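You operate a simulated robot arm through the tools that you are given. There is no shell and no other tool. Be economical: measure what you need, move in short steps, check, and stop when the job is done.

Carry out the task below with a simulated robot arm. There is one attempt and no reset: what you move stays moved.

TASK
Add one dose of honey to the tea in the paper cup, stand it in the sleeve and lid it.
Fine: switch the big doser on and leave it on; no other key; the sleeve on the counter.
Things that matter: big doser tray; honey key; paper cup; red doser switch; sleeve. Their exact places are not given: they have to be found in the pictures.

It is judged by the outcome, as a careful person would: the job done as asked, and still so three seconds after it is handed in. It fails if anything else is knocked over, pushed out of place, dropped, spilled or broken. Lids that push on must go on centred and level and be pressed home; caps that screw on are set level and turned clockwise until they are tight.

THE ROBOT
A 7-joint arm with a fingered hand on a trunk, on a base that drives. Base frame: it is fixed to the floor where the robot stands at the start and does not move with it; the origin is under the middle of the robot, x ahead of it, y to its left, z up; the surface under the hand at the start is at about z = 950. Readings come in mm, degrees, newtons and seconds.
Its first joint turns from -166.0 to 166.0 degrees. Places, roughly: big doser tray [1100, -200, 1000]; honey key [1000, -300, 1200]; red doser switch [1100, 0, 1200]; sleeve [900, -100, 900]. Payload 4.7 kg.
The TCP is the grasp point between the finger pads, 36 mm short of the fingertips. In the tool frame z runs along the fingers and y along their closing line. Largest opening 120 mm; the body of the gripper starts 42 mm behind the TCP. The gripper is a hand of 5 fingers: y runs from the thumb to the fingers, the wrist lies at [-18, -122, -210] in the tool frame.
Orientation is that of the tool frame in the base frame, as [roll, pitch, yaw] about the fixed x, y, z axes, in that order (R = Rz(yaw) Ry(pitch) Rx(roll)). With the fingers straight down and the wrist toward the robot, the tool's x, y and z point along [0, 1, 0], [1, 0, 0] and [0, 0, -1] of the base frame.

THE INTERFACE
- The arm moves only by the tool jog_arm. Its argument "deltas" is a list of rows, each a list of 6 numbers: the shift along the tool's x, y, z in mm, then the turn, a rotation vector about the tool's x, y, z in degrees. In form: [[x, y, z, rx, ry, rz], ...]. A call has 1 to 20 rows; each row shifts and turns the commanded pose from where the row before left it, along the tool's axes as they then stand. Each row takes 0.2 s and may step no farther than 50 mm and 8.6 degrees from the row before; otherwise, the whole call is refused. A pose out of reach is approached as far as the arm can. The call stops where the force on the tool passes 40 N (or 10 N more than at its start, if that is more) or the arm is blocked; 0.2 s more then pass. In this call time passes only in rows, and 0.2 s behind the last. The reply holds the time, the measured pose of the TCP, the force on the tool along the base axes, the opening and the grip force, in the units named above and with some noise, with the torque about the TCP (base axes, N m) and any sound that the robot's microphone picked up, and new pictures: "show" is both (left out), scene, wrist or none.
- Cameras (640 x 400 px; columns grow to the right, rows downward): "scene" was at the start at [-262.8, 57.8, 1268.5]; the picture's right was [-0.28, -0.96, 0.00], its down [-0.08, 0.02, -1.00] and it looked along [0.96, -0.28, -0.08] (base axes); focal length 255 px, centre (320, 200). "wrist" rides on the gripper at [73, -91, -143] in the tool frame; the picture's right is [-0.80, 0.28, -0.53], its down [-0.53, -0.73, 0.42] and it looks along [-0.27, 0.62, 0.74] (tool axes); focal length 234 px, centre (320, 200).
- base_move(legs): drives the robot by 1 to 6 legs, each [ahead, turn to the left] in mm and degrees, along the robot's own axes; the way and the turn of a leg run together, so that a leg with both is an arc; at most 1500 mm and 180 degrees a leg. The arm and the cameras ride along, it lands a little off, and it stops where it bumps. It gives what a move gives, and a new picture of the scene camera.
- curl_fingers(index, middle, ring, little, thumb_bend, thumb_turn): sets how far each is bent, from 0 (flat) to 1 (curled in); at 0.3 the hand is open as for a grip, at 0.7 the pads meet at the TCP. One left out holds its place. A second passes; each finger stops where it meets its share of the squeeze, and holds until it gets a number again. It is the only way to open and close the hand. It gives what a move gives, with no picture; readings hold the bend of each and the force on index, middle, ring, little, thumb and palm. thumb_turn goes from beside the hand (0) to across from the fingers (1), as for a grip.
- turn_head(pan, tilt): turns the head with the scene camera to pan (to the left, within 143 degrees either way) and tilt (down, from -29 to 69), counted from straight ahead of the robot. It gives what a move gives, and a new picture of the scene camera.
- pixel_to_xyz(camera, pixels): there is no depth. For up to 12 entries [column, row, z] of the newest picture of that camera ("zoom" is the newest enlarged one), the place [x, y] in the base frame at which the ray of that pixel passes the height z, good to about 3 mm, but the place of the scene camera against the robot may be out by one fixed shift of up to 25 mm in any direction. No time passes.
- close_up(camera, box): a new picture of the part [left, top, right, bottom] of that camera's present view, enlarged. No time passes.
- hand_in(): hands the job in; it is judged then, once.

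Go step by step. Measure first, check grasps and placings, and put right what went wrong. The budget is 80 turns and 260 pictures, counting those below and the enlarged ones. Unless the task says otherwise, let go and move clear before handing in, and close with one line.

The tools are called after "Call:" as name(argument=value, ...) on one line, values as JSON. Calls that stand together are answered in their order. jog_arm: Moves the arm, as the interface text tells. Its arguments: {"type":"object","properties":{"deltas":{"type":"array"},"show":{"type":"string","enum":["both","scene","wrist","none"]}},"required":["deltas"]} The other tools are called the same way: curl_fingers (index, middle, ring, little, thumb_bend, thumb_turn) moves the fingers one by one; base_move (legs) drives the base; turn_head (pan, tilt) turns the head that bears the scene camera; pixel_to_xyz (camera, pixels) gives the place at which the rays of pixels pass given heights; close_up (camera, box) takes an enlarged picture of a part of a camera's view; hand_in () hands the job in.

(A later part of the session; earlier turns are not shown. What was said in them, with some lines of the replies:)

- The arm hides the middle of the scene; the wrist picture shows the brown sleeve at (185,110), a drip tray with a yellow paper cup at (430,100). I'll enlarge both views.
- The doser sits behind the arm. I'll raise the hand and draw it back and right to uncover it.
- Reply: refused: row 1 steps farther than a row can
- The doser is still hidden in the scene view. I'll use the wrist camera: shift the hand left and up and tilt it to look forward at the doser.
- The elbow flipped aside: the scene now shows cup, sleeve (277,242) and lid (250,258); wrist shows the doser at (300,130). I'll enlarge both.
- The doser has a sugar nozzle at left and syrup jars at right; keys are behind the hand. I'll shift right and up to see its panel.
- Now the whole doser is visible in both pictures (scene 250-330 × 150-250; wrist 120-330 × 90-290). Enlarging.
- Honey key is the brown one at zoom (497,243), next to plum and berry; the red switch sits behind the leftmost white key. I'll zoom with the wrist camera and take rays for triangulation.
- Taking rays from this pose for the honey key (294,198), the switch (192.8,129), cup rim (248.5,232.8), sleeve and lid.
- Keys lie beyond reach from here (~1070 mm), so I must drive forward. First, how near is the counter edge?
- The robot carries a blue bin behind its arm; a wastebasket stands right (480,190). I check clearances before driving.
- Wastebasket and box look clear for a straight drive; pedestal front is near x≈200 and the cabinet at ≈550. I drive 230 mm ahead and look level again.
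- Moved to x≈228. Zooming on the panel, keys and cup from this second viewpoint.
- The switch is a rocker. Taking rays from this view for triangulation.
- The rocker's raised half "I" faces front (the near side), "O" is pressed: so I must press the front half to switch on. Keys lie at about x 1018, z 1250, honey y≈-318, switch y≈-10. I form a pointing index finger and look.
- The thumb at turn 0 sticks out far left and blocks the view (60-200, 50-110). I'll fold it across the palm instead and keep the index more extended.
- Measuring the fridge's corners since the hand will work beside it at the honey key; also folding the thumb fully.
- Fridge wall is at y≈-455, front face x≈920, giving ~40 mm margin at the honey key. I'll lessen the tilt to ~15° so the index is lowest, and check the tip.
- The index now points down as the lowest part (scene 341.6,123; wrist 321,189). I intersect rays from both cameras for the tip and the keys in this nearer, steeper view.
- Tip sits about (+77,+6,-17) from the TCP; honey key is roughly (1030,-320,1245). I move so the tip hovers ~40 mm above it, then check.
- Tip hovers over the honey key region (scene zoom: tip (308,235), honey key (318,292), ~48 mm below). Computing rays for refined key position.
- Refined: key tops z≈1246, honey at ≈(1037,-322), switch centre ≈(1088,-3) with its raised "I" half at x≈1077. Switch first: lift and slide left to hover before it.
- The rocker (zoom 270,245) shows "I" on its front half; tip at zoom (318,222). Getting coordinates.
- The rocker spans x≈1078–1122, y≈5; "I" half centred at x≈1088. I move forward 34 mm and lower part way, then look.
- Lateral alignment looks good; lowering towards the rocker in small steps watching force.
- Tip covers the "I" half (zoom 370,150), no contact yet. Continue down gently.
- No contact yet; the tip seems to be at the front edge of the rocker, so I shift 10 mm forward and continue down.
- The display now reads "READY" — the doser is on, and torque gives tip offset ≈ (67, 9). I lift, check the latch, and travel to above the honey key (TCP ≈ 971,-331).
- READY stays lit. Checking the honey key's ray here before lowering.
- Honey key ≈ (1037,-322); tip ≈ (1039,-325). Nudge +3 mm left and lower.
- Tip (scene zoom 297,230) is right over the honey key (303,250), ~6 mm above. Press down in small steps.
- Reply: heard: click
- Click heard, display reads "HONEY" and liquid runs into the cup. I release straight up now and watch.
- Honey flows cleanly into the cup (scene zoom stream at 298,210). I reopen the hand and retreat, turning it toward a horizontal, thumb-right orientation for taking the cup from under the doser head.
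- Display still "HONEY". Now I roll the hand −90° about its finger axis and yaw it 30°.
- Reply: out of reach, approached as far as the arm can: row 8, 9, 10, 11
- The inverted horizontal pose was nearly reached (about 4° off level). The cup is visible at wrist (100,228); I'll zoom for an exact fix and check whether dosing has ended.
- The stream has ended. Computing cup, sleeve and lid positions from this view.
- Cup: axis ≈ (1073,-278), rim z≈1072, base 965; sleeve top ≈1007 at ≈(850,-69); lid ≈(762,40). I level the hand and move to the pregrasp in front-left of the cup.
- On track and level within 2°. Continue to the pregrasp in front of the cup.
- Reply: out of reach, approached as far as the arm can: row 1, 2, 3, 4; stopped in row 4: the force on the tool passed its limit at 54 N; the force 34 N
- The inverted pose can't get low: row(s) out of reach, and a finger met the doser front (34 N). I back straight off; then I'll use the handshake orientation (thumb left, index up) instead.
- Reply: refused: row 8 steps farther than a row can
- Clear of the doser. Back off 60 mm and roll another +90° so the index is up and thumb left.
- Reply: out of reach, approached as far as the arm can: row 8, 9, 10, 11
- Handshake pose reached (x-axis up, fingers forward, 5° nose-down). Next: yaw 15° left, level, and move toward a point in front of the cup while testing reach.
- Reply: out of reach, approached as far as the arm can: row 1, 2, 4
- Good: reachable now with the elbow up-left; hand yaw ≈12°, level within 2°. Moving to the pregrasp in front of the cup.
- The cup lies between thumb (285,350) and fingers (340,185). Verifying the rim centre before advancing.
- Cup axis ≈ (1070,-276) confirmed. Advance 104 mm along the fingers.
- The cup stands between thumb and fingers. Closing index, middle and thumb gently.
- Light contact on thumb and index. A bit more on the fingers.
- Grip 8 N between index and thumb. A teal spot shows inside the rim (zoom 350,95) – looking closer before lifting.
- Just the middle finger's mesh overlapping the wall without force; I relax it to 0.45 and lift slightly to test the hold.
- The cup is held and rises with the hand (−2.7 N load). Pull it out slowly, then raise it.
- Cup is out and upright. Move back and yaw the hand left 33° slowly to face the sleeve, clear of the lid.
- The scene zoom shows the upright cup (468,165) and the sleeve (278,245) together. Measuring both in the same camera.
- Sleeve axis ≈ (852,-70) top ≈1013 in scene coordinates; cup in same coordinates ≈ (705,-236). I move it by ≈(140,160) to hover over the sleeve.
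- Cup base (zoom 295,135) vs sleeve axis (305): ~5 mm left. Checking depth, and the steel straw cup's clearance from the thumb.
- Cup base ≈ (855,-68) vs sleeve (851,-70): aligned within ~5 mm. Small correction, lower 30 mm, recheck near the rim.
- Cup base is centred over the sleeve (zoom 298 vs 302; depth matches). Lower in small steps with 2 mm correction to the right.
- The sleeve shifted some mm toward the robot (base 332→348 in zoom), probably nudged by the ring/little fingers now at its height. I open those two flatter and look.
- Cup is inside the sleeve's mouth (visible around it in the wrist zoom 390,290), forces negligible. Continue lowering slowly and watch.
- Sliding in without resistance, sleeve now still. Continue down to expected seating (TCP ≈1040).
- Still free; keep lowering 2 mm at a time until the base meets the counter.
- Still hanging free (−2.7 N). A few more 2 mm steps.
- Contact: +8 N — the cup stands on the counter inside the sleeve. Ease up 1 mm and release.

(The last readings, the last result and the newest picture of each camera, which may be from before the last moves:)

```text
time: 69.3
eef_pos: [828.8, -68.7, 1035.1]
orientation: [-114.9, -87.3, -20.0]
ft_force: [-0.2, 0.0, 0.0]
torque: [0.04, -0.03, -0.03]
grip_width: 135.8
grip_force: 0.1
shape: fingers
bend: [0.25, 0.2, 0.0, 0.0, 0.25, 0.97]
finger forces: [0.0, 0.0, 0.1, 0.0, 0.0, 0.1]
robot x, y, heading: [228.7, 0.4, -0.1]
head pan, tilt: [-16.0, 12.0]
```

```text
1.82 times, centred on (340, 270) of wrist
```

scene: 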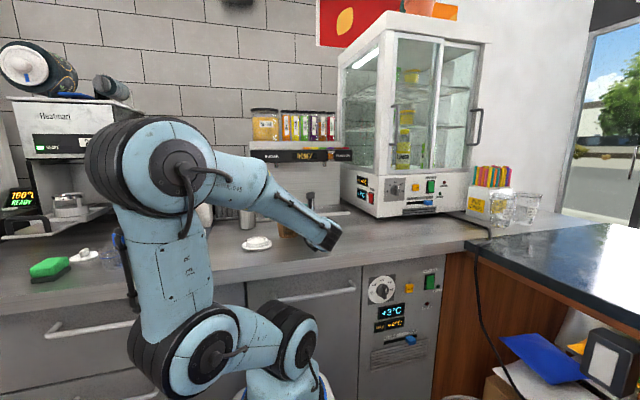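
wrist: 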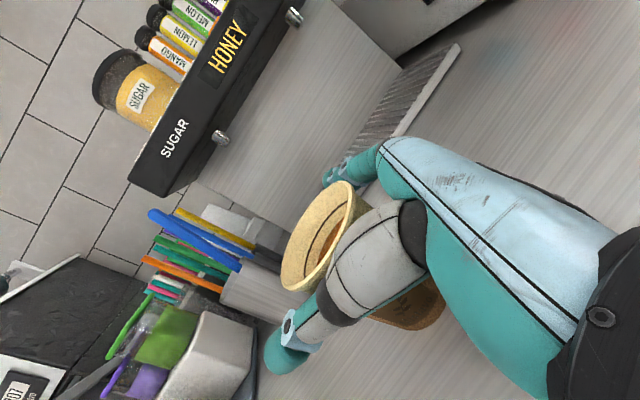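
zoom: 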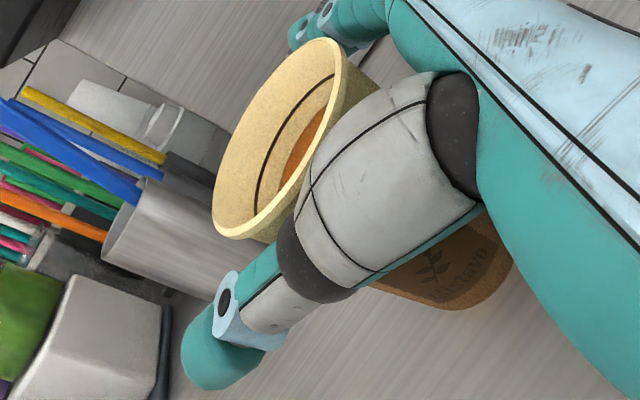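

Released; cup stands free. Withdraw straight back along the fingers, then raise.

Call:
jog_arm(deltas=[[0, 0, -15, 0, 0, 0], [0, 0, -25, 0, 0, 0], [0, 0, -30, 0, 0, 0], [0, 0, -35, 0, 0, 0], [0, 0, -35, 0, 0, 0], [40, 0, 0, 0, 0, 0], [40, 0, 0, 0, 0, 0], [40, 0, 0, 0, 0, 0], [40, 0, 0, 0, 0, 0], [40, 0, 0, 0, 0, 0]])

Call:
close_up(camera="scene", box=[220, 170, 340, 270])

```text
time: 71.5
eef_pos: [738.2, -171.0, 1236.3]
orientation: [-116.5, -87.2, -18.3]
ft_force: [-0.2, -0.5, -0.3]
torque: [-0.03, 0.01, -0.03]
grip_width: 136.0
grip_force: 0.1
shape: fingers
bend: [0.25, 0.2, 0.0, 0.0, 0.25, 0.97]
finger forces: [0.0, 0.1, 0.0, 0.0, 0.0, 0.0]
robot x, y, heading: [231.7, 1.1, 0.0]
head pan, tilt: [-16.0, 12.0]
```

scene: 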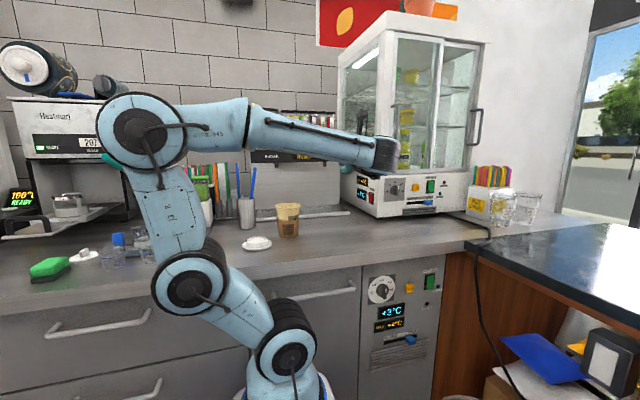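
wrist: 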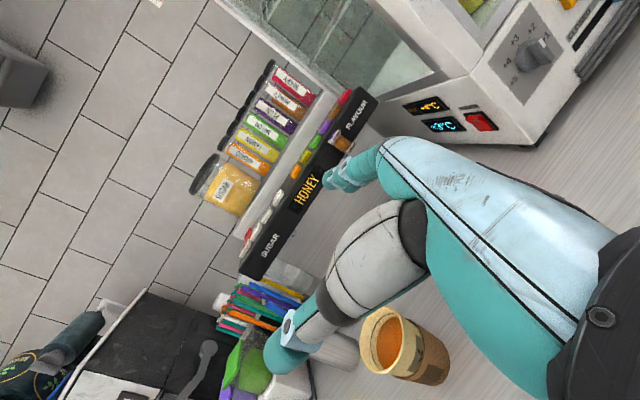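

```text
4.00 times, centred on (280, 220) of scene
```

zoom: 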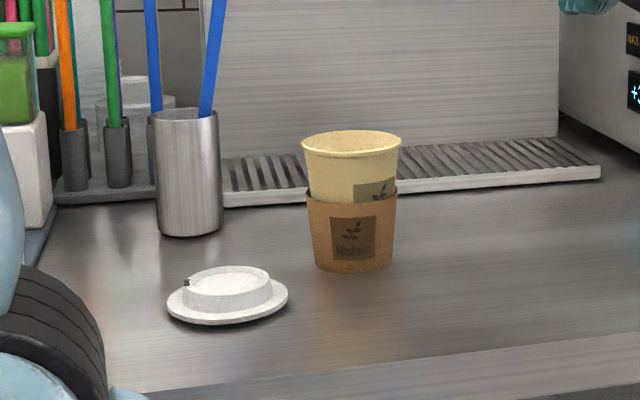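

The cup stands in the sleeve. Now the lid: return the hand to fingers-down.

Call:
jog_arm(deltas=[[0, 0, 0, -7.5, 0, 0], [0, 0, 0, -7.5, 0, 0], [0, 0, 0, -7.5, 0, 0], [0, 0, 0, -7.5, 0, 0], [0, 0, 0, -7.5, 0, 0], [0, 0, 0, -7.5, 0, 0], [0, 0, 0, 0, 0, -8.2], [0, 0, 0, 0, 0, -8.2], [0, 0, 0, 0, 0, -8.2], [0, 0, 0, 0, 0, -8.2], [0, 0, 0, 0, 0, -8.2], [0, 0, 0, 0, 0, -8.2], [0, 0, 0, 0, 0, -8.2], [0, 0, 0, 0, 0, -8.2], [0, 0, 0, 0, 0, -8.2], [0, 0, 0, 0, 0, -8.2], [0, 0, 0, 0, 0, -8]], show="scene")

Call:
curl_fingers(index=0.3, middle=0.3, ring=0.3, little=0.3, thumb_bend=0.3, thumb_turn=1)

```text
time: 75.1
eef_pos: [739.2, -171.0, 1236.9]
orientation: [92.5, -0.9, 90.1]
ft_force: [-0.8, 0.1, 0.5]
torque: [0.01, 0.0, -0.02]
grip_width: 136.2
grip_force: 0.0
shape: fingers
bend: [0.25, 0.2, 0.0, 0.0, 0.25, 0.97]
finger forces: [0.1, 0.0, 0.0, 0.1, 0.0, 0.0]
robot x, y, heading: [227.7, 0.7, 0.1]
head pan, tilt: [-16.0, 12.0]
```

scene: 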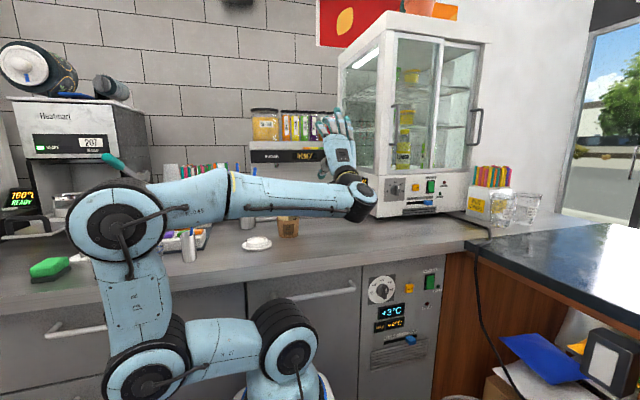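

```text
time: 76.1
eef_pos: [738.2, -171.2, 1235.7]
orientation: [92.4, -0.9, 90.3]
ft_force: [-0.2, -0.3, 0.1]
torque: [-0.06, 0.03, -0.02]
grip_width: 123.0
grip_force: 0.1
shape: fingers
bend: [0.3, 0.3, 0.3, 0.3, 0.3, 0.97]
finger forces: [0.0, 0.1, 0.0, 0.1, 0.0, 0.1]
robot x, y, heading: [227.3, -3.8, -0.1]
head pan, tilt: [-16.0, 12.0]
```

Tilt the fingers down and move to a viewing spot near the lid.

Call:
jog_arm(deltas=[[0, 0, 0, 7.95, 0, 0], [0, 0, 0, 7.95, 0, 0], [0, 0, 0, 7.95, 0, 0], [0, 0, 0, 7.95, 0, 0], [0, 0, 0, 7.95, 0, 0], [0, 0, 0, 7.95, 0, 0], [0, 0, 0, 7.95, 0, 0], [0, 0, 0, 7.95, 0, 0], [0, 0, 0, 7.95, 0, 0], [0, 0, 0, 7.95, 0, 0], [0, 0, 0, 8, 0, 0], [25, -22, 30, 0, 0, 0], [25, -22, 30, 0, 0, 0], [25, -22, 30, 0, 0, 0]])

Call:
close_up(camera="wrist", box=[80, 20, 340, 220])

```text
time: 79.1
eef_pos: [672.2, -94.2, 1146.6]
orientation: [-179.9, -1.0, 90.1]
ft_force: [-0.5, 0.4, -0.5]
torque: [0.03, -0.02, 0.03]
grip_width: 122.4
grip_force: 0.1
shape: fingers
bend: [0.3, 0.3, 0.3, 0.3, 0.3, 0.98]
finger forces: [0.0, 0.0, 0.0, 0.0, 0.2, 0.0]
robot x, y, heading: [228.0, -4.9, -0.2]
head pan, tilt: [-16.0, 12.0]
```

scene: 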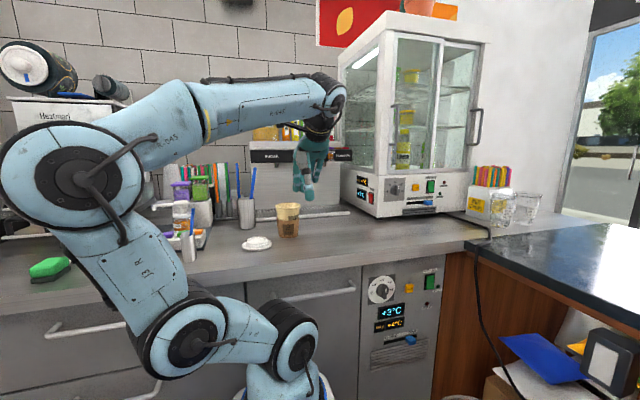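
wrist: 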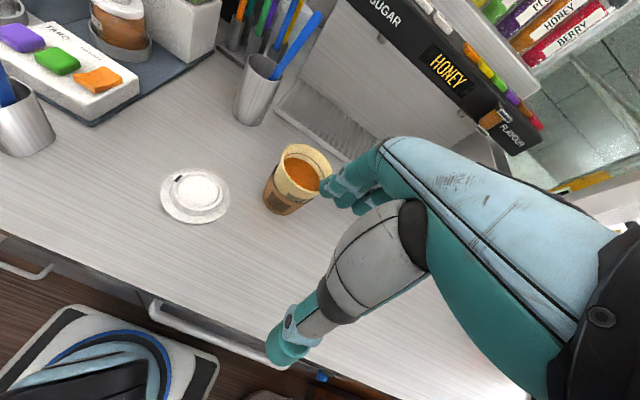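

```text
2.00 times, centred on (210, 120) of wrist
```

zoom: 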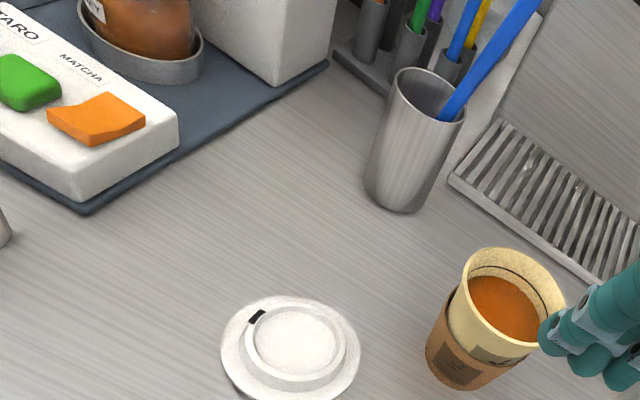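

Clear view of lid (195,197) and cup rim (304,170). Measuring both.

Call:
close_up(camera="wrist", box=[145, 155, 245, 235])

Call:
pixel_to_xyz(camera="wrist", pixels=[[304, 170, 1057], [280, 155, 1057], [331, 177, 1057], [195, 197, 953], [160.5, 194, 953], [230.5, 197, 953], [200, 168, 953], [192, 223, 953], [199, 188, 970]])

```text
5.00 times, centred on (195, 195) of wrist
```

zoom: 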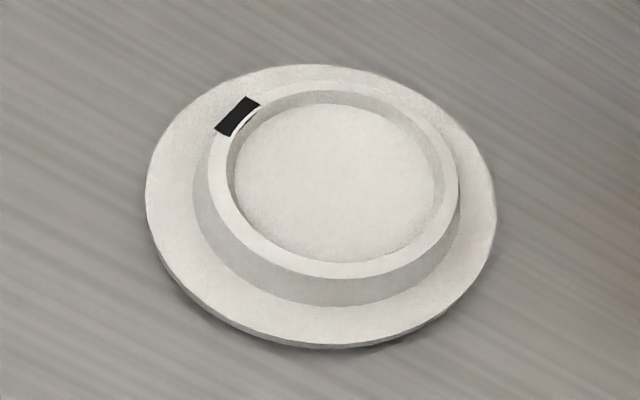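

```text
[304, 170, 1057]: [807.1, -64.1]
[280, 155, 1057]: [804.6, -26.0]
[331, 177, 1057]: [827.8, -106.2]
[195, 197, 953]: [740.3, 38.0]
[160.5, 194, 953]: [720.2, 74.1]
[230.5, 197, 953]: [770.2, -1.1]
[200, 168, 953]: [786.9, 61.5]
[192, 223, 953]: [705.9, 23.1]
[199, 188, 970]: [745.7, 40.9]
```

Lid centre ≈ (742,38), dome ≈66 mm wide on an ≈88 mm flange. I turn the hand 45° so the spare fingers stay clear of the cup, and hover over the lid.

Call:
jog_arm(deltas=[[0, 0, 0, 0, 0, 7.5], [0, 0, 0, 0, 0, 7.5], [0, 0, 0, 0, 0, 7.5], [0, 0, 0, 0, 0, 7.5], [0, 0, 0, 0, 0, 7.5], [0, 0, 0, 0, 0, 7.5], [36, -11, 14, 0, 0, 0], [36, -11, 14, 0, 0, 0], [36, -11, 14, 0, 0, 0], [35, -11, 14, 0, 0, 0]])

Call:
close_up(camera="wrist", box=[180, 120, 440, 380])

```text
time: 81.3
eef_pos: [742.8, 38.8, 1092.8]
orientation: [-179.5, -0.7, 45.2]
ft_force: [-0.7, -0.5, 0.6]
torque: [-0.01, -0.04, -0.02]
grip_width: 122.6
grip_force: 0.1
shape: fingers
bend: [0.3, 0.3, 0.3, 0.3, 0.3, 0.98]
finger forces: [0.0, 0.0, 0.1, 0.0, 0.0, 0.0]
robot x, y, heading: [228.7, -5.3, -0.0]
head pan, tilt: [-16.0, 12.0]
```

scene: 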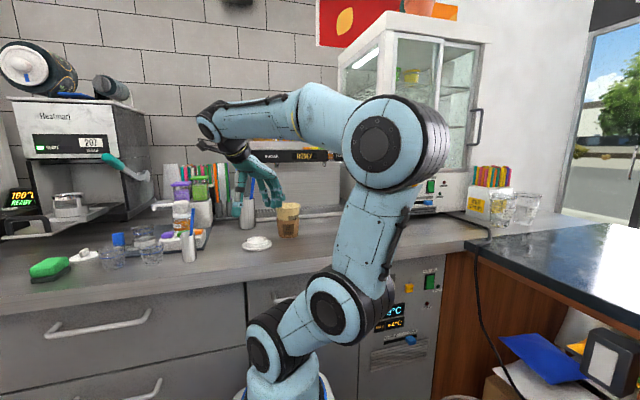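
wrist: 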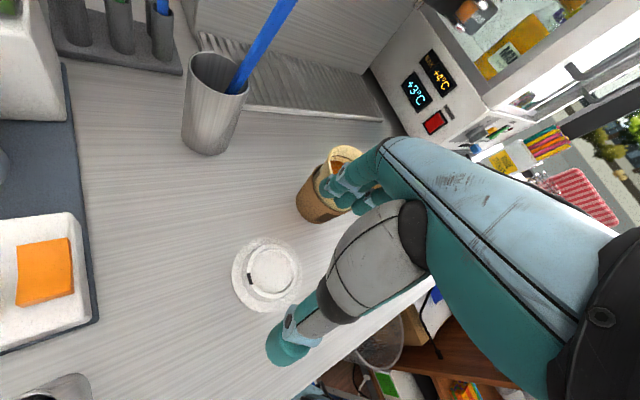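

```text
1.54 times, centred on (310, 250) of wrist
```

zoom: 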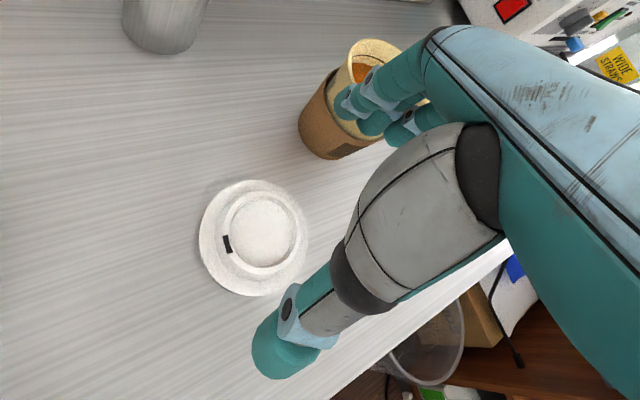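

Re-measuring the lid from above (flange centre 266.5,274.7) and cup.

Call:
pixel_to_xyz(camera="wrist", pixels=[[266.5, 274.7, 955], [231, 275, 955], [301.5, 275, 955], [266, 237, 955], [266, 312.5, 955], [272, 268.5, 970]])

```text
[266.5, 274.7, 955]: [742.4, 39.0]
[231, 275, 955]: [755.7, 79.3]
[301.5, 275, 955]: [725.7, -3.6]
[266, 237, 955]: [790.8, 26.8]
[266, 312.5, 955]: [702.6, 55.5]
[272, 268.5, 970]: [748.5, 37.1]
```

Lid is centred under the TCP within 2 mm. Lower to z≈994.

Call:
jog_arm(deltas=[[0, 0, 30, 0, 0, 0], [1, 0, 30, 0, 0, 0], [0, 0, 25, 0, 0, 0], [0, 0, 14, 0, 0, 0]], show="wrist")

Call:
close_up(camera="scene", box=[220, 160, 340, 270])

Call:
close_up(camera="wrist", box=[240, 150, 440, 380])

```text
time: 82.3
eef_pos: [743.1, 40.0, 994.2]
orientation: [-179.4, -0.7, 45.3]
ft_force: [0.3, 0.0, 0.0]
torque: [0.0, -0.02, -0.01]
grip_width: 122.3
grip_force: 0.1
shape: fingers
bend: [0.3, 0.3, 0.3, 0.3, 0.3, 0.98]
finger forces: [0.0, 0.0, 0.0, 0.1, 0.1, 0.0]
robot x, y, heading: [227.4, 0.4, 0.0]
head pan, tilt: [-16.0, 12.0]
```

wrist: 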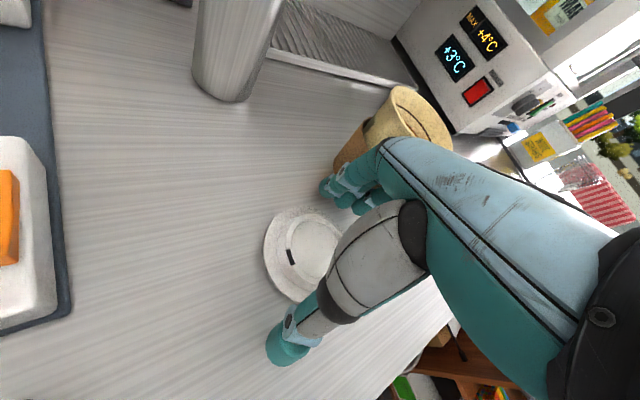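

```text
3.64 times, centred on (280, 215) of scene
```

zoom: 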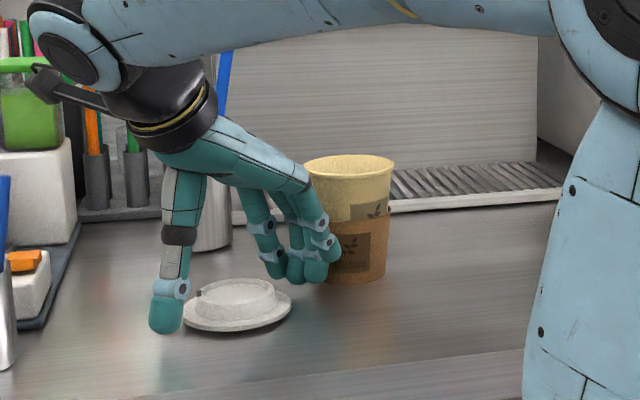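

```text
1.74 times, centred on (340, 265) of wrist
```

zoom: 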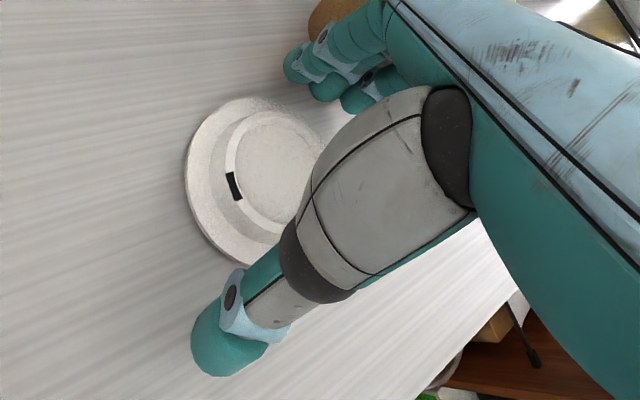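

Thumb and fingers straddle the lid. Close in stages.

Call:
curl_fingers(index=0.43, middle=0.43, thumb_bend=0.43)

Call:
close_up(camera="scene", box=[220, 180, 320, 260])

Call:
close_up(camera="wrist", box=[240, 150, 440, 380])

```text
time: 83.3
eef_pos: [743.5, 40.8, 994.2]
orientation: [-179.3, -0.7, 45.2]
ft_force: [-0.3, 0.0, 0.5]
torque: [0.0, 0.02, -0.01]
grip_width: 84.7
grip_force: 0.0
shape: fingers
bend: [0.43, 0.43, 0.3, 0.3, 0.43, 0.99]
finger forces: [0.0, 0.1, 0.0, 0.1, 0.1, 0.0]
robot x, y, heading: [230.1, 2.7, 0.0]
head pan, tilt: [-16.0, 12.0]
```

```text
5.00 times, centred on (270, 220) of scene
```

zoom: 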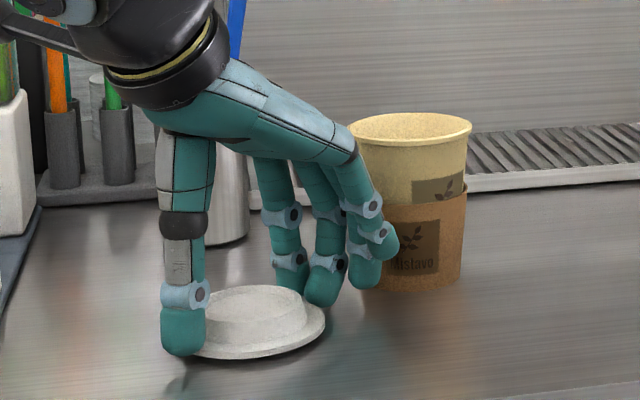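

```text
1.74 times, centred on (340, 265) of wrist
```

zoom: 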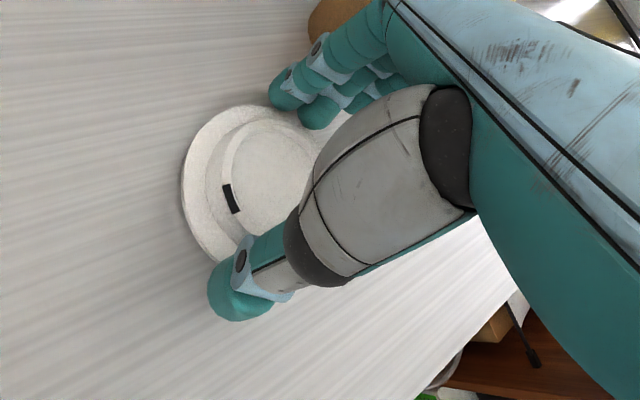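

No contact yet; tips are above flange level. Close further onto the dome.

Call:
curl_fingers(index=0.54, middle=0.54, thumb_bend=0.54)

Call:
close_up(camera="scene", box=[220, 180, 320, 260])

Call:
close_up(camera="wrist", box=[240, 150, 440, 380])

```text
time: 84.3
eef_pos: [743.7, 40.3, 994.9]
orientation: [-179.4, -0.7, 45.1]
ft_force: [1.7, -0.7, 10.3]
torque: [-0.16, -0.1, 0.02]
grip_width: 69.3
grip_force: 9.7
shape: fingers
bend: [0.49, 0.5, 0.3, 0.3, 0.48, 1.0]
finger forces: [4.6, 5.8, 0.1, 0.0, 8.4, 0.1]
robot x, y, heading: [228.8, -1.8, -0.2]
head pan, tilt: [-16.0, 12.0]
```

```text
5.00 times, centred on (270, 220) of scene
```

zoom: 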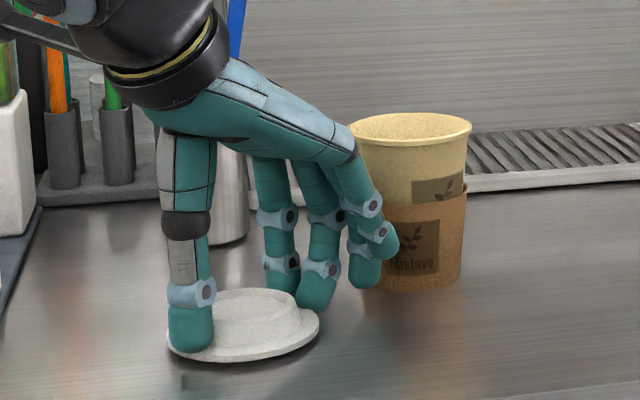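

```text
1.74 times, centred on (340, 265) of wrist
```

zoom: 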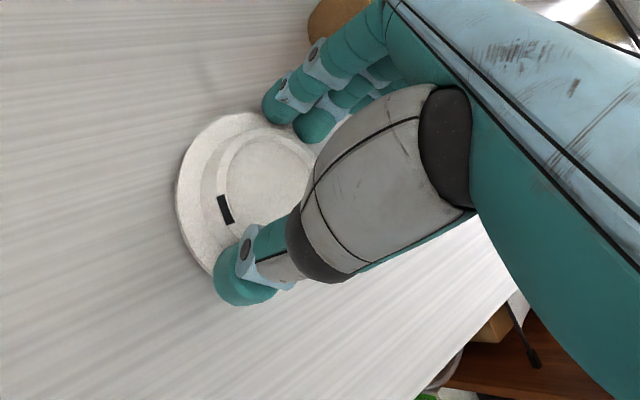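

Dome gripped by index, middle and thumb (4.6/5.8/8.4 N). Lift slowly and check.

Call:
jog_arm(deltas=[[0, 0, -4, 0, 0, 0], [0, 0, -6, 0, 0, 0], [0, 0, -15, 0, 0, 0], [0, 0, -25, 0, 0, 0], [0, 0, -25, 0, 0, 0], [0, 0, -25, 0, 0, 0], [0, 0, -25, 0, 0, 0], [0, 0, -15, 0, 0, 0]])

Call:
close_up(camera="scene", box=[220, 150, 320, 240])

Call:
close_up(camera="wrist", box=[220, 130, 460, 380])

```text
time: 86.1
eef_pos: [743.8, 37.2, 1134.1]
orientation: [-179.3, -0.7, 45.1]
ft_force: [0.0, 1.3, -0.1]
torque: [-0.02, 0.02, 0.01]
grip_width: 61.2
grip_force: 5.5
shape: fingers
bend: [0.53, 0.51, 0.3, 0.3, 0.49, 1.0]
finger forces: [1.1, 4.3, 0.0, 0.0, 4.7, 0.0]
robot x, y, heading: [231.2, 1.6, 0.3]
head pan, tilt: [-16.0, 12.0]
```

scene: 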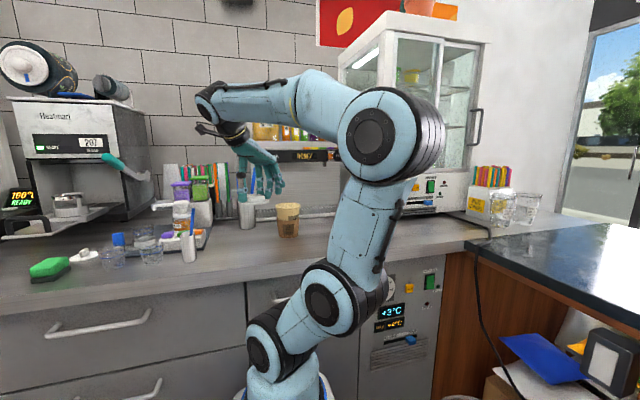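
wrist: 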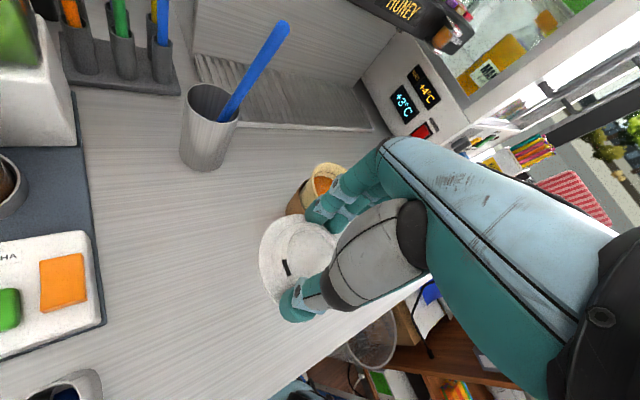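

```text
4.44 times, centred on (270, 195) of scene
```

zoom: 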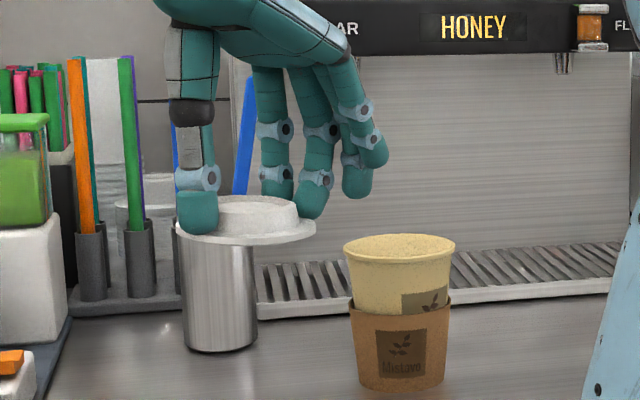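

```text
1.60 times, centred on (340, 255) of wrist
```

zoom: 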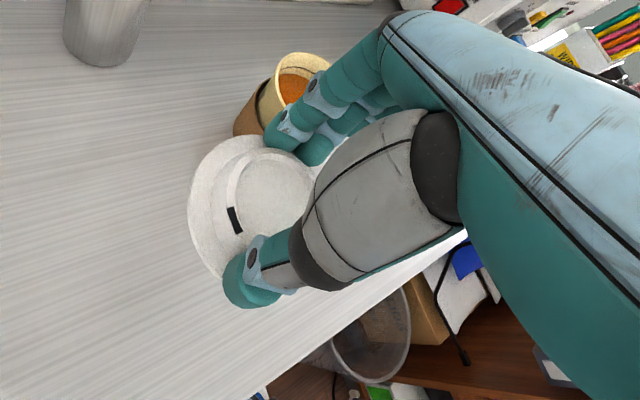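

The lid is held, practically level. I shift back-right and up to get an unobstructed view of the cup rim for centring.

Call:
jog_arm(deltas=[[-12, 0, -5, 0, 0, 0], [-22, 0, -5, 0, 0, 0], [-22, 1, -5, 0, 0, 0], [-22, 1, -5, 0, 0, 0]], show="wrist")

Call:
close_up(camera="wrist", box=[210, 120, 340, 320])

Call:
close_up(camera="scene", box=[230, 160, 330, 240])

```text
time: 87.1
eef_pos: [690.0, -18.0, 1153.8]
orientation: [-179.3, -0.5, 45.2]
ft_force: [0.3, 0.9, -0.2]
torque: [-0.02, 0.04, -0.02]
grip_width: 61.1
grip_force: 5.0
shape: fingers
bend: [0.53, 0.51, 0.3, 0.3, 0.49, 1.0]
finger forces: [1.0, 4.2, 0.0, 0.0, 4.8, 0.0]
robot x, y, heading: [230.8, 0.1, -0.0]
head pan, tilt: [-16.0, 12.0]
```

wrist: 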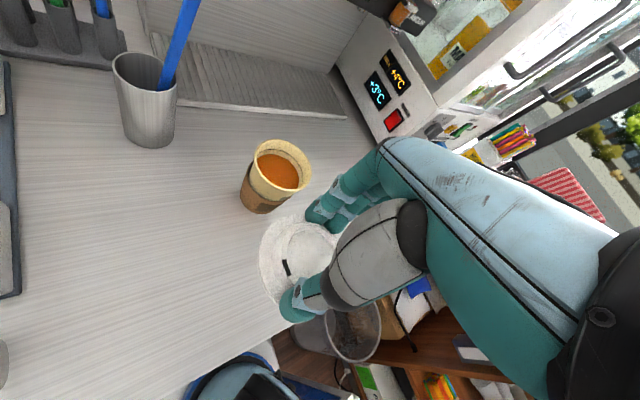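

```text
2.00 times, centred on (275, 220) of wrist
```

zoom: 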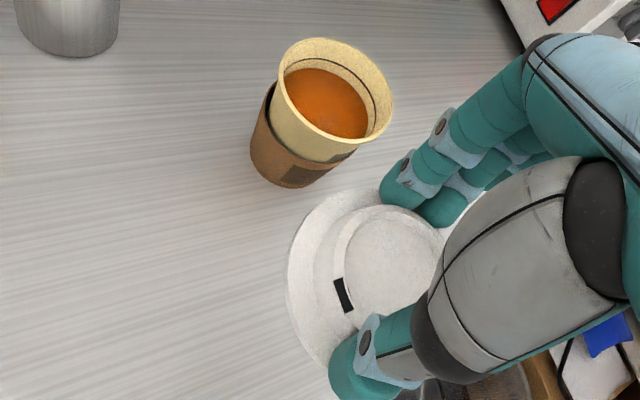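

```text
5.00 times, centred on (280, 200) of scene
```

zoom: 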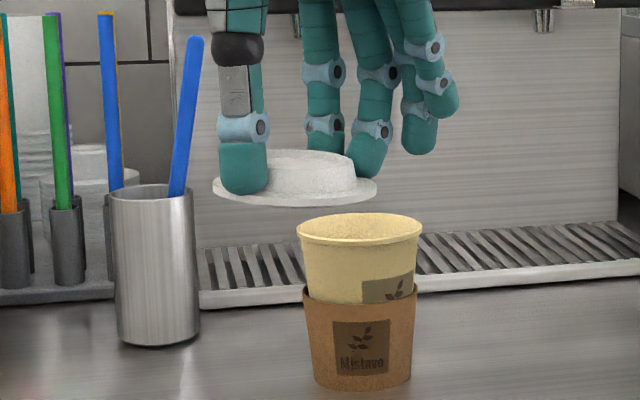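

Now both are fully visible: cup rim centre wrist (281.5,165.5), lid dome centre (311,248.5). Measuring.

Call:
pixel_to_xyz(camera="wrist", pixels=[[281.5, 165.5, 1057], [281.5, 165.5, 1050], [311, 248.5, 1130], [311, 248.5, 1125], [252.5, 162, 1057], [310.5, 170, 1057], [275, 138.5, 1057], [287.5, 193.5, 1057]])

Call:
pixel_to_xyz(camera="scene", pixels=[[287.8, 205.8, 1057], [287.8, 205.8, 1050], [274.9, 197.6, 1113], [274.9, 201, 1110], [287.8, 236.5, 950]])

```text
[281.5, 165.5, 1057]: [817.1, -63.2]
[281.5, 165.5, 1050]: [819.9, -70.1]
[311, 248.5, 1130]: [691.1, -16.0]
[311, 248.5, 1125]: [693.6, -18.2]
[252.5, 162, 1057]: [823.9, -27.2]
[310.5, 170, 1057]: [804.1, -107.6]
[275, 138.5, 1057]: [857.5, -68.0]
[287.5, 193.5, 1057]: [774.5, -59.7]
```

```text
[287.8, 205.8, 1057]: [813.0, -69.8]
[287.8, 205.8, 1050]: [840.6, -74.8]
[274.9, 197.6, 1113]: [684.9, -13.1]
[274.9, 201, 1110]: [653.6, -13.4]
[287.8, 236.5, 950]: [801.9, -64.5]
```

Cup axis ≈ (818,-66), rim ≈1055; lid axis ≈ (692,-17) (TCP 690,-18). Move by (126,-49) to hover over the cup.

Call:
jog_arm(deltas=[[5.4, 12.4, 0, 0, 0, 0], [9, 20.6, 0, 0, 0, 0], [9, 20.6, 0, 0, 0, 0], [9, 20.6, 0, 0, 0, 0], [9, 20.6, 0, 0, 0, 0], [7.5, 17, 0, 0, 0, 0], [5.4, 12, 0, 0, 0, 0], [0, 0, 12, 0, 0, 0], [0, 0, 12, 0, 0, 0]], show="wrist")

Call:
close_up(camera="wrist", box=[230, 180, 360, 340])

Call:
close_up(camera="scene", box=[240, 160, 340, 240])

```text
time: 89.1
eef_pos: [815.7, -66.0, 1129.5]
orientation: [-179.4, -0.7, 45.1]
ft_force: [-0.3, 0.3, 0.0]
torque: [0.01, 0.02, 0.02]
grip_width: 61.1
grip_force: 4.7
shape: fingers
bend: [0.53, 0.51, 0.3, 0.3, 0.49, 1.0]
finger forces: [0.9, 3.9, 0.1, 0.1, 4.7, 0.0]
robot x, y, heading: [227.4, 0.7, -0.0]
head pan, tilt: [-16.0, 12.0]
```

wrist: 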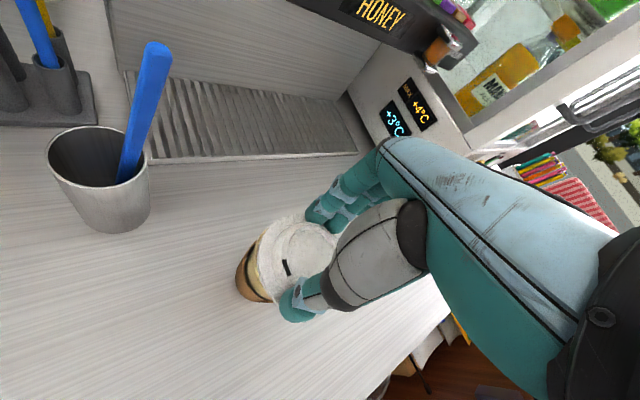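

```text
2.50 times, centred on (295, 260) of wrist
```

zoom: 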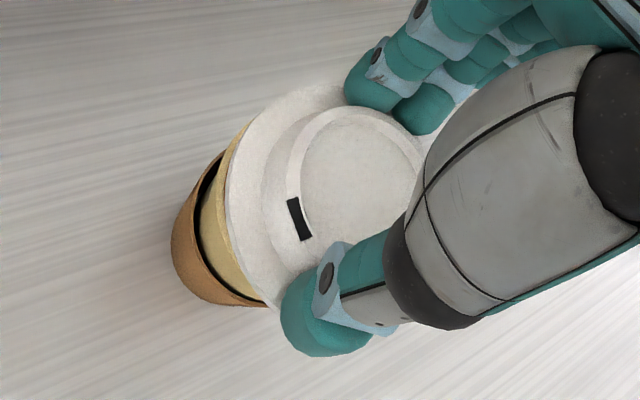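

```text
5.00 times, centred on (290, 200) of scene
5 turns are left
```

zoom: 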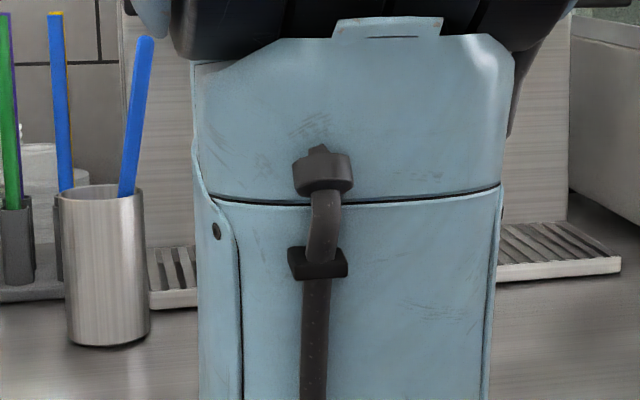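

Only 5 turns remain. In the wrist zoom the cup rim shows where predicted for a centred lid, so I lower and press until force builds.

Call:
jog_arm(deltas=[[0, 0, 8, 0, 0, 0], [0, 0, 8, 0, 0, 0], [0, 0, 5, 0, 0, 0], [0, 0, 3, 0, 0, 0], [0, 0, 3, 0, 0, 0], [0, 0, 3, 0, 0, 0], [0, 0, 3, 0, 0, 0], [0, 0, 3, 0, 0, 0], [0, 0, 3, 0, 0, 0], [0, 0, 3, 0, 0, 0], [0, 0, 3, 0, 0, 0], [0, 0, 3, 0, 0, 0]], show="wrist")

Call:
close_up(camera="wrist", box=[230, 180, 360, 340])

```text
time: 90.8
eef_pos: [816.9, -67.0, 1102.2]
orientation: [-180.0, -1.3, 45.2]
ft_force: [-2.1, 0.7, 12.0]
torque: [0.12, 0.21, 0.02]
grip_width: 61.5
grip_force: 10.0
shape: fingers
bend: [0.53, 0.51, 0.3, 0.3, 0.5, 1.0]
finger forces: [0.5, 6.9, 0.0, 0.0, 12.1, 0.0]
robot x, y, heading: [230.6, 0.7, -0.2]
head pan, tilt: [-16.0, 12.0]
stopped in row 8: the force on the tool passed its limit at 45 N (the readings are from after the stop); the commanded pose is now the measured one
```

wrist: 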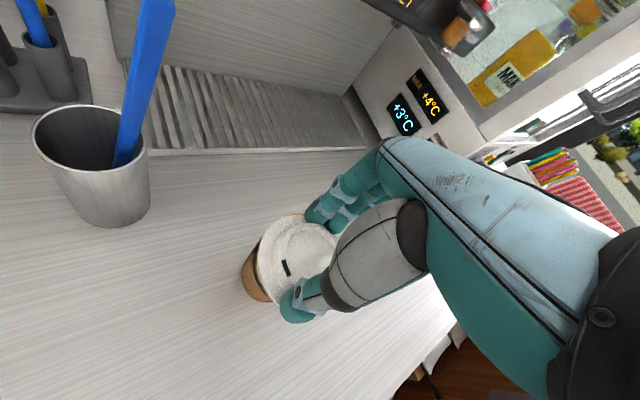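

```text
2.50 times, centred on (295, 260) of wrist
4 turns are left
```

zoom: 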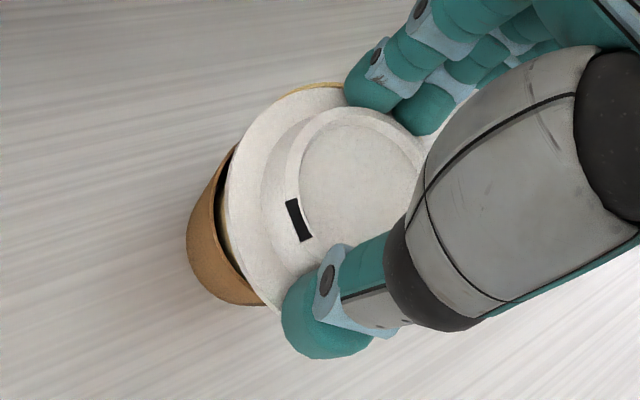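

Contact at 45 N, but a sliver of cup rim shows beyond the lid's far edge (zoom 315,90): the lid is ~6 mm short. Lift, shift forward, press again.

Call:
jog_arm(deltas=[[0, 0, -3, 0, 0, 0], [0, 0, -4, 0, 0, 0], [1.5, 6, 0, 0, 0, 0], [0, 0, 0, 0, 0, 0], [0, 0, 3, 0, 0, 0], [0, 0, 2, 0, 0, 0], [0, 0, 2, 0, 0, 0], [0, 0, 2, 0, 0, 0], [0, 0, 2, 0, 0, 0], [0, 0, 2, 0, 0, 0], [0, 0, 2, 0, 0, 0], [0, 0, 2, 0, 0, 0]], show="wrist")

Call:
close_up(camera="wrist", box=[230, 180, 360, 340])

```text
time: 93.0
eef_pos: [821.2, -71.4, 1100.2]
orientation: [179.5, -1.7, 45.2]
ft_force: [-0.1, -0.5, 10.4]
torque: [0.06, 0.14, 0.02]
grip_width: 61.2
grip_force: 9.6
shape: fingers
bend: [0.53, 0.51, 0.3, 0.3, 0.5, 1.0]
finger forces: [1.3, 6.9, 0.1, 0.0, 10.6, 0.1]
robot x, y, heading: [227.8, 2.4, 0.1]
head pan, tilt: [-16.0, 12.0]
stopped in row 10: the force on the tool passed its limit at 43 N (the readings are from after the stop); the commanded pose is now the measured one
```

wrist: 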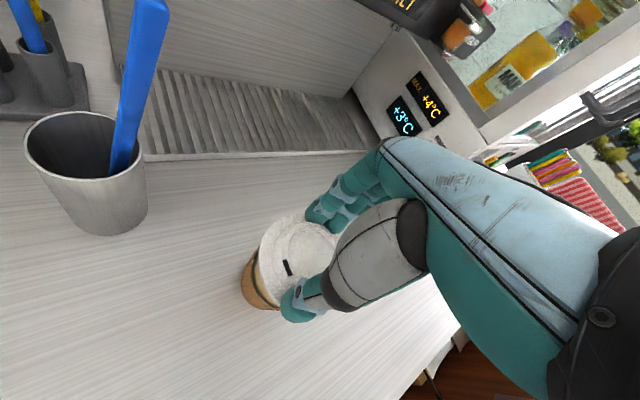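

```text
2.50 times, centred on (295, 260) of wrist
3 turns are left
```

zoom: 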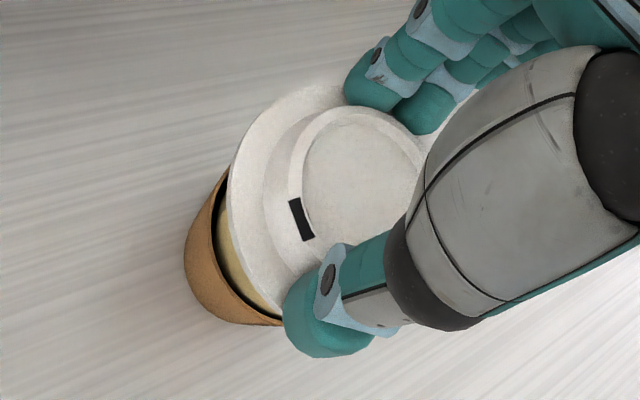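

The rim is now covered all round on the visible side. Press once more, then release, rise, and back off to inspect.

Call:
jog_arm(deltas=[[0, 0, 3, 0, 0, 0], [0, 0, 3, 0, 0, 0], [0, 0, 3, 0, 0, 0], [0, 0, 3, 0, 0, 0]], show="none")

Call:
curl_fingers(index=0.3, middle=0.3, thumb_bend=0.3)

Call:
jog_arm(deltas=[[0, 0, -8, 0, 0, 0], [0, 0, -15, 0, 0, 0], [0, 0, -30, 0, 0, 0], [0, 0, -30, 0, 0, 0], [-11, -26, 0, 0, 0, 0], [-11, -26, 0, 0, 0, 0], [-11, -26, 0, 0, 0, 0], [-11, -26, 0, 0, 0, 0], [-11, -26, 0, 0, 0, 0]], show="wrist")

Call:
close_up(camera="wrist", box=[220, 110, 330, 230])

Call:
close_up(camera="scene", box=[255, 185, 325, 245])

Call:
pixel_to_xyz(camera="scene", pixels=[[288, 205, 1057], [288, 237, 950]])

```text
time: 93.6
eef_pos: [822.0, -70.4, 1100.5]
orientation: [179.1, -1.9, 45.2]
ft_force: [-1.6, -1.2, 7.3]
torque: [-0.11, 0.07, 0.0]
grip_width: 61.1
grip_force: 8.2
shape: fingers
bend: [0.53, 0.51, 0.3, 0.3, 0.5, 1.0]
finger forces: [0.8, 8.1, 0.0, 0.1, 8.0, 0.0]
robot x, y, heading: [225.5, 1.2, 0.0]
head pan, tilt: [-16.0, 12.0]
stopped in row 2: the force on the tool passed its limit at 44 N (the readings are from after the stop); the commanded pose is now the measured one
```

```text
time: 94.6
eef_pos: [822.0, -70.0, 1099.8]
orientation: [179.2, -1.8, 45.2]
ft_force: [-0.1, -0.5, -0.2]
torque: [0.0, 0.01, -0.01]
grip_width: 121.8
grip_force: 0.1
shape: fingers
bend: [0.3, 0.3, 0.3, 0.3, 0.3, 0.98]
finger forces: [0.1, 0.0, 0.0, 0.0, 0.1, 0.0]
robot x, y, heading: [226.3, 0.2, -0.2]
head pan, tilt: [-16.0, 12.0]
heard: snap
```

```text
time: 96.6
eef_pos: [688.3, -19.6, 1178.5]
orientation: [179.3, -1.9, 45.2]
ft_force: [-0.1, -0.6, -1.0]
torque: [0.0, 0.0, 0.0]
grip_width: 122.1
grip_force: 0.2
shape: fingers
bend: [0.3, 0.3, 0.3, 0.3, 0.3, 0.98]
finger forces: [0.1, 0.0, 0.0, 0.1, 0.0, 0.0]
robot x, y, heading: [227.5, 0.4, -0.1]
head pan, tilt: [-16.0, 12.0]
```

wrist: 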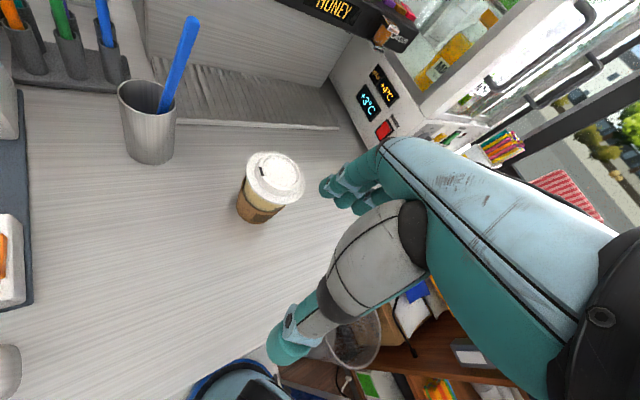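

```text
3.33 times, centred on (275, 170) of wrist
```

zoom: 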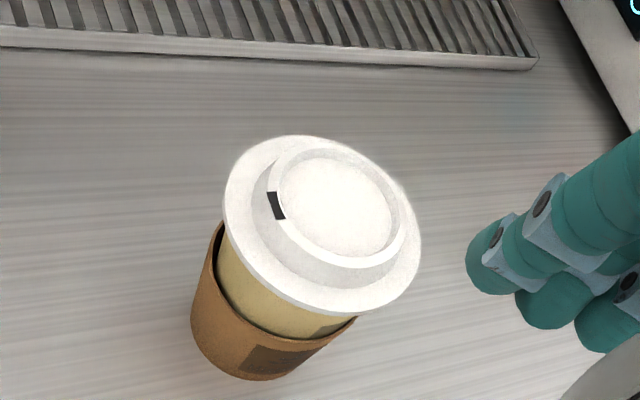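

```text
6.67 times, centred on (290, 215) of scene
```

zoom: 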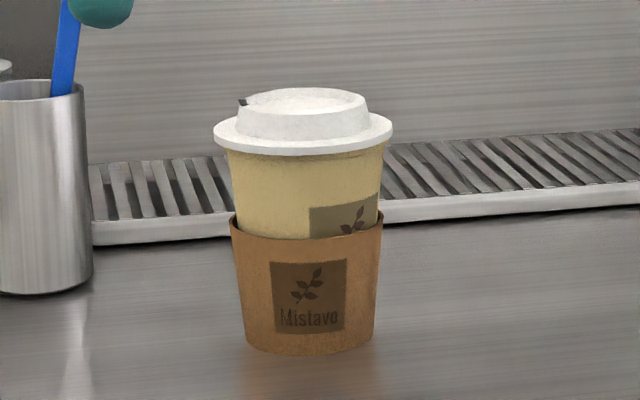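

```text
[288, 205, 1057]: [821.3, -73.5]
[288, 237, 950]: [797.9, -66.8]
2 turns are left
```

A "snap" was heard; the lid sits level and centred on the cup (scene zoom 213–393 against the cup's 228–388). The cup stands in the sleeve on the counter, the doser is still on, and the hand is clear. Handing in.

Call:
hand_in()

```text
The job is handed in.
```

I switched the big doser on and left it on, then pressed honey once; the tea now stands in its sleeve on the counter with the lid snapped on. Along the way a finger bumped the doser's front once (about 34 N afterwards, nothing visibly moved), and the sleeve slid about 25 mm towards the robot as the cup went in.
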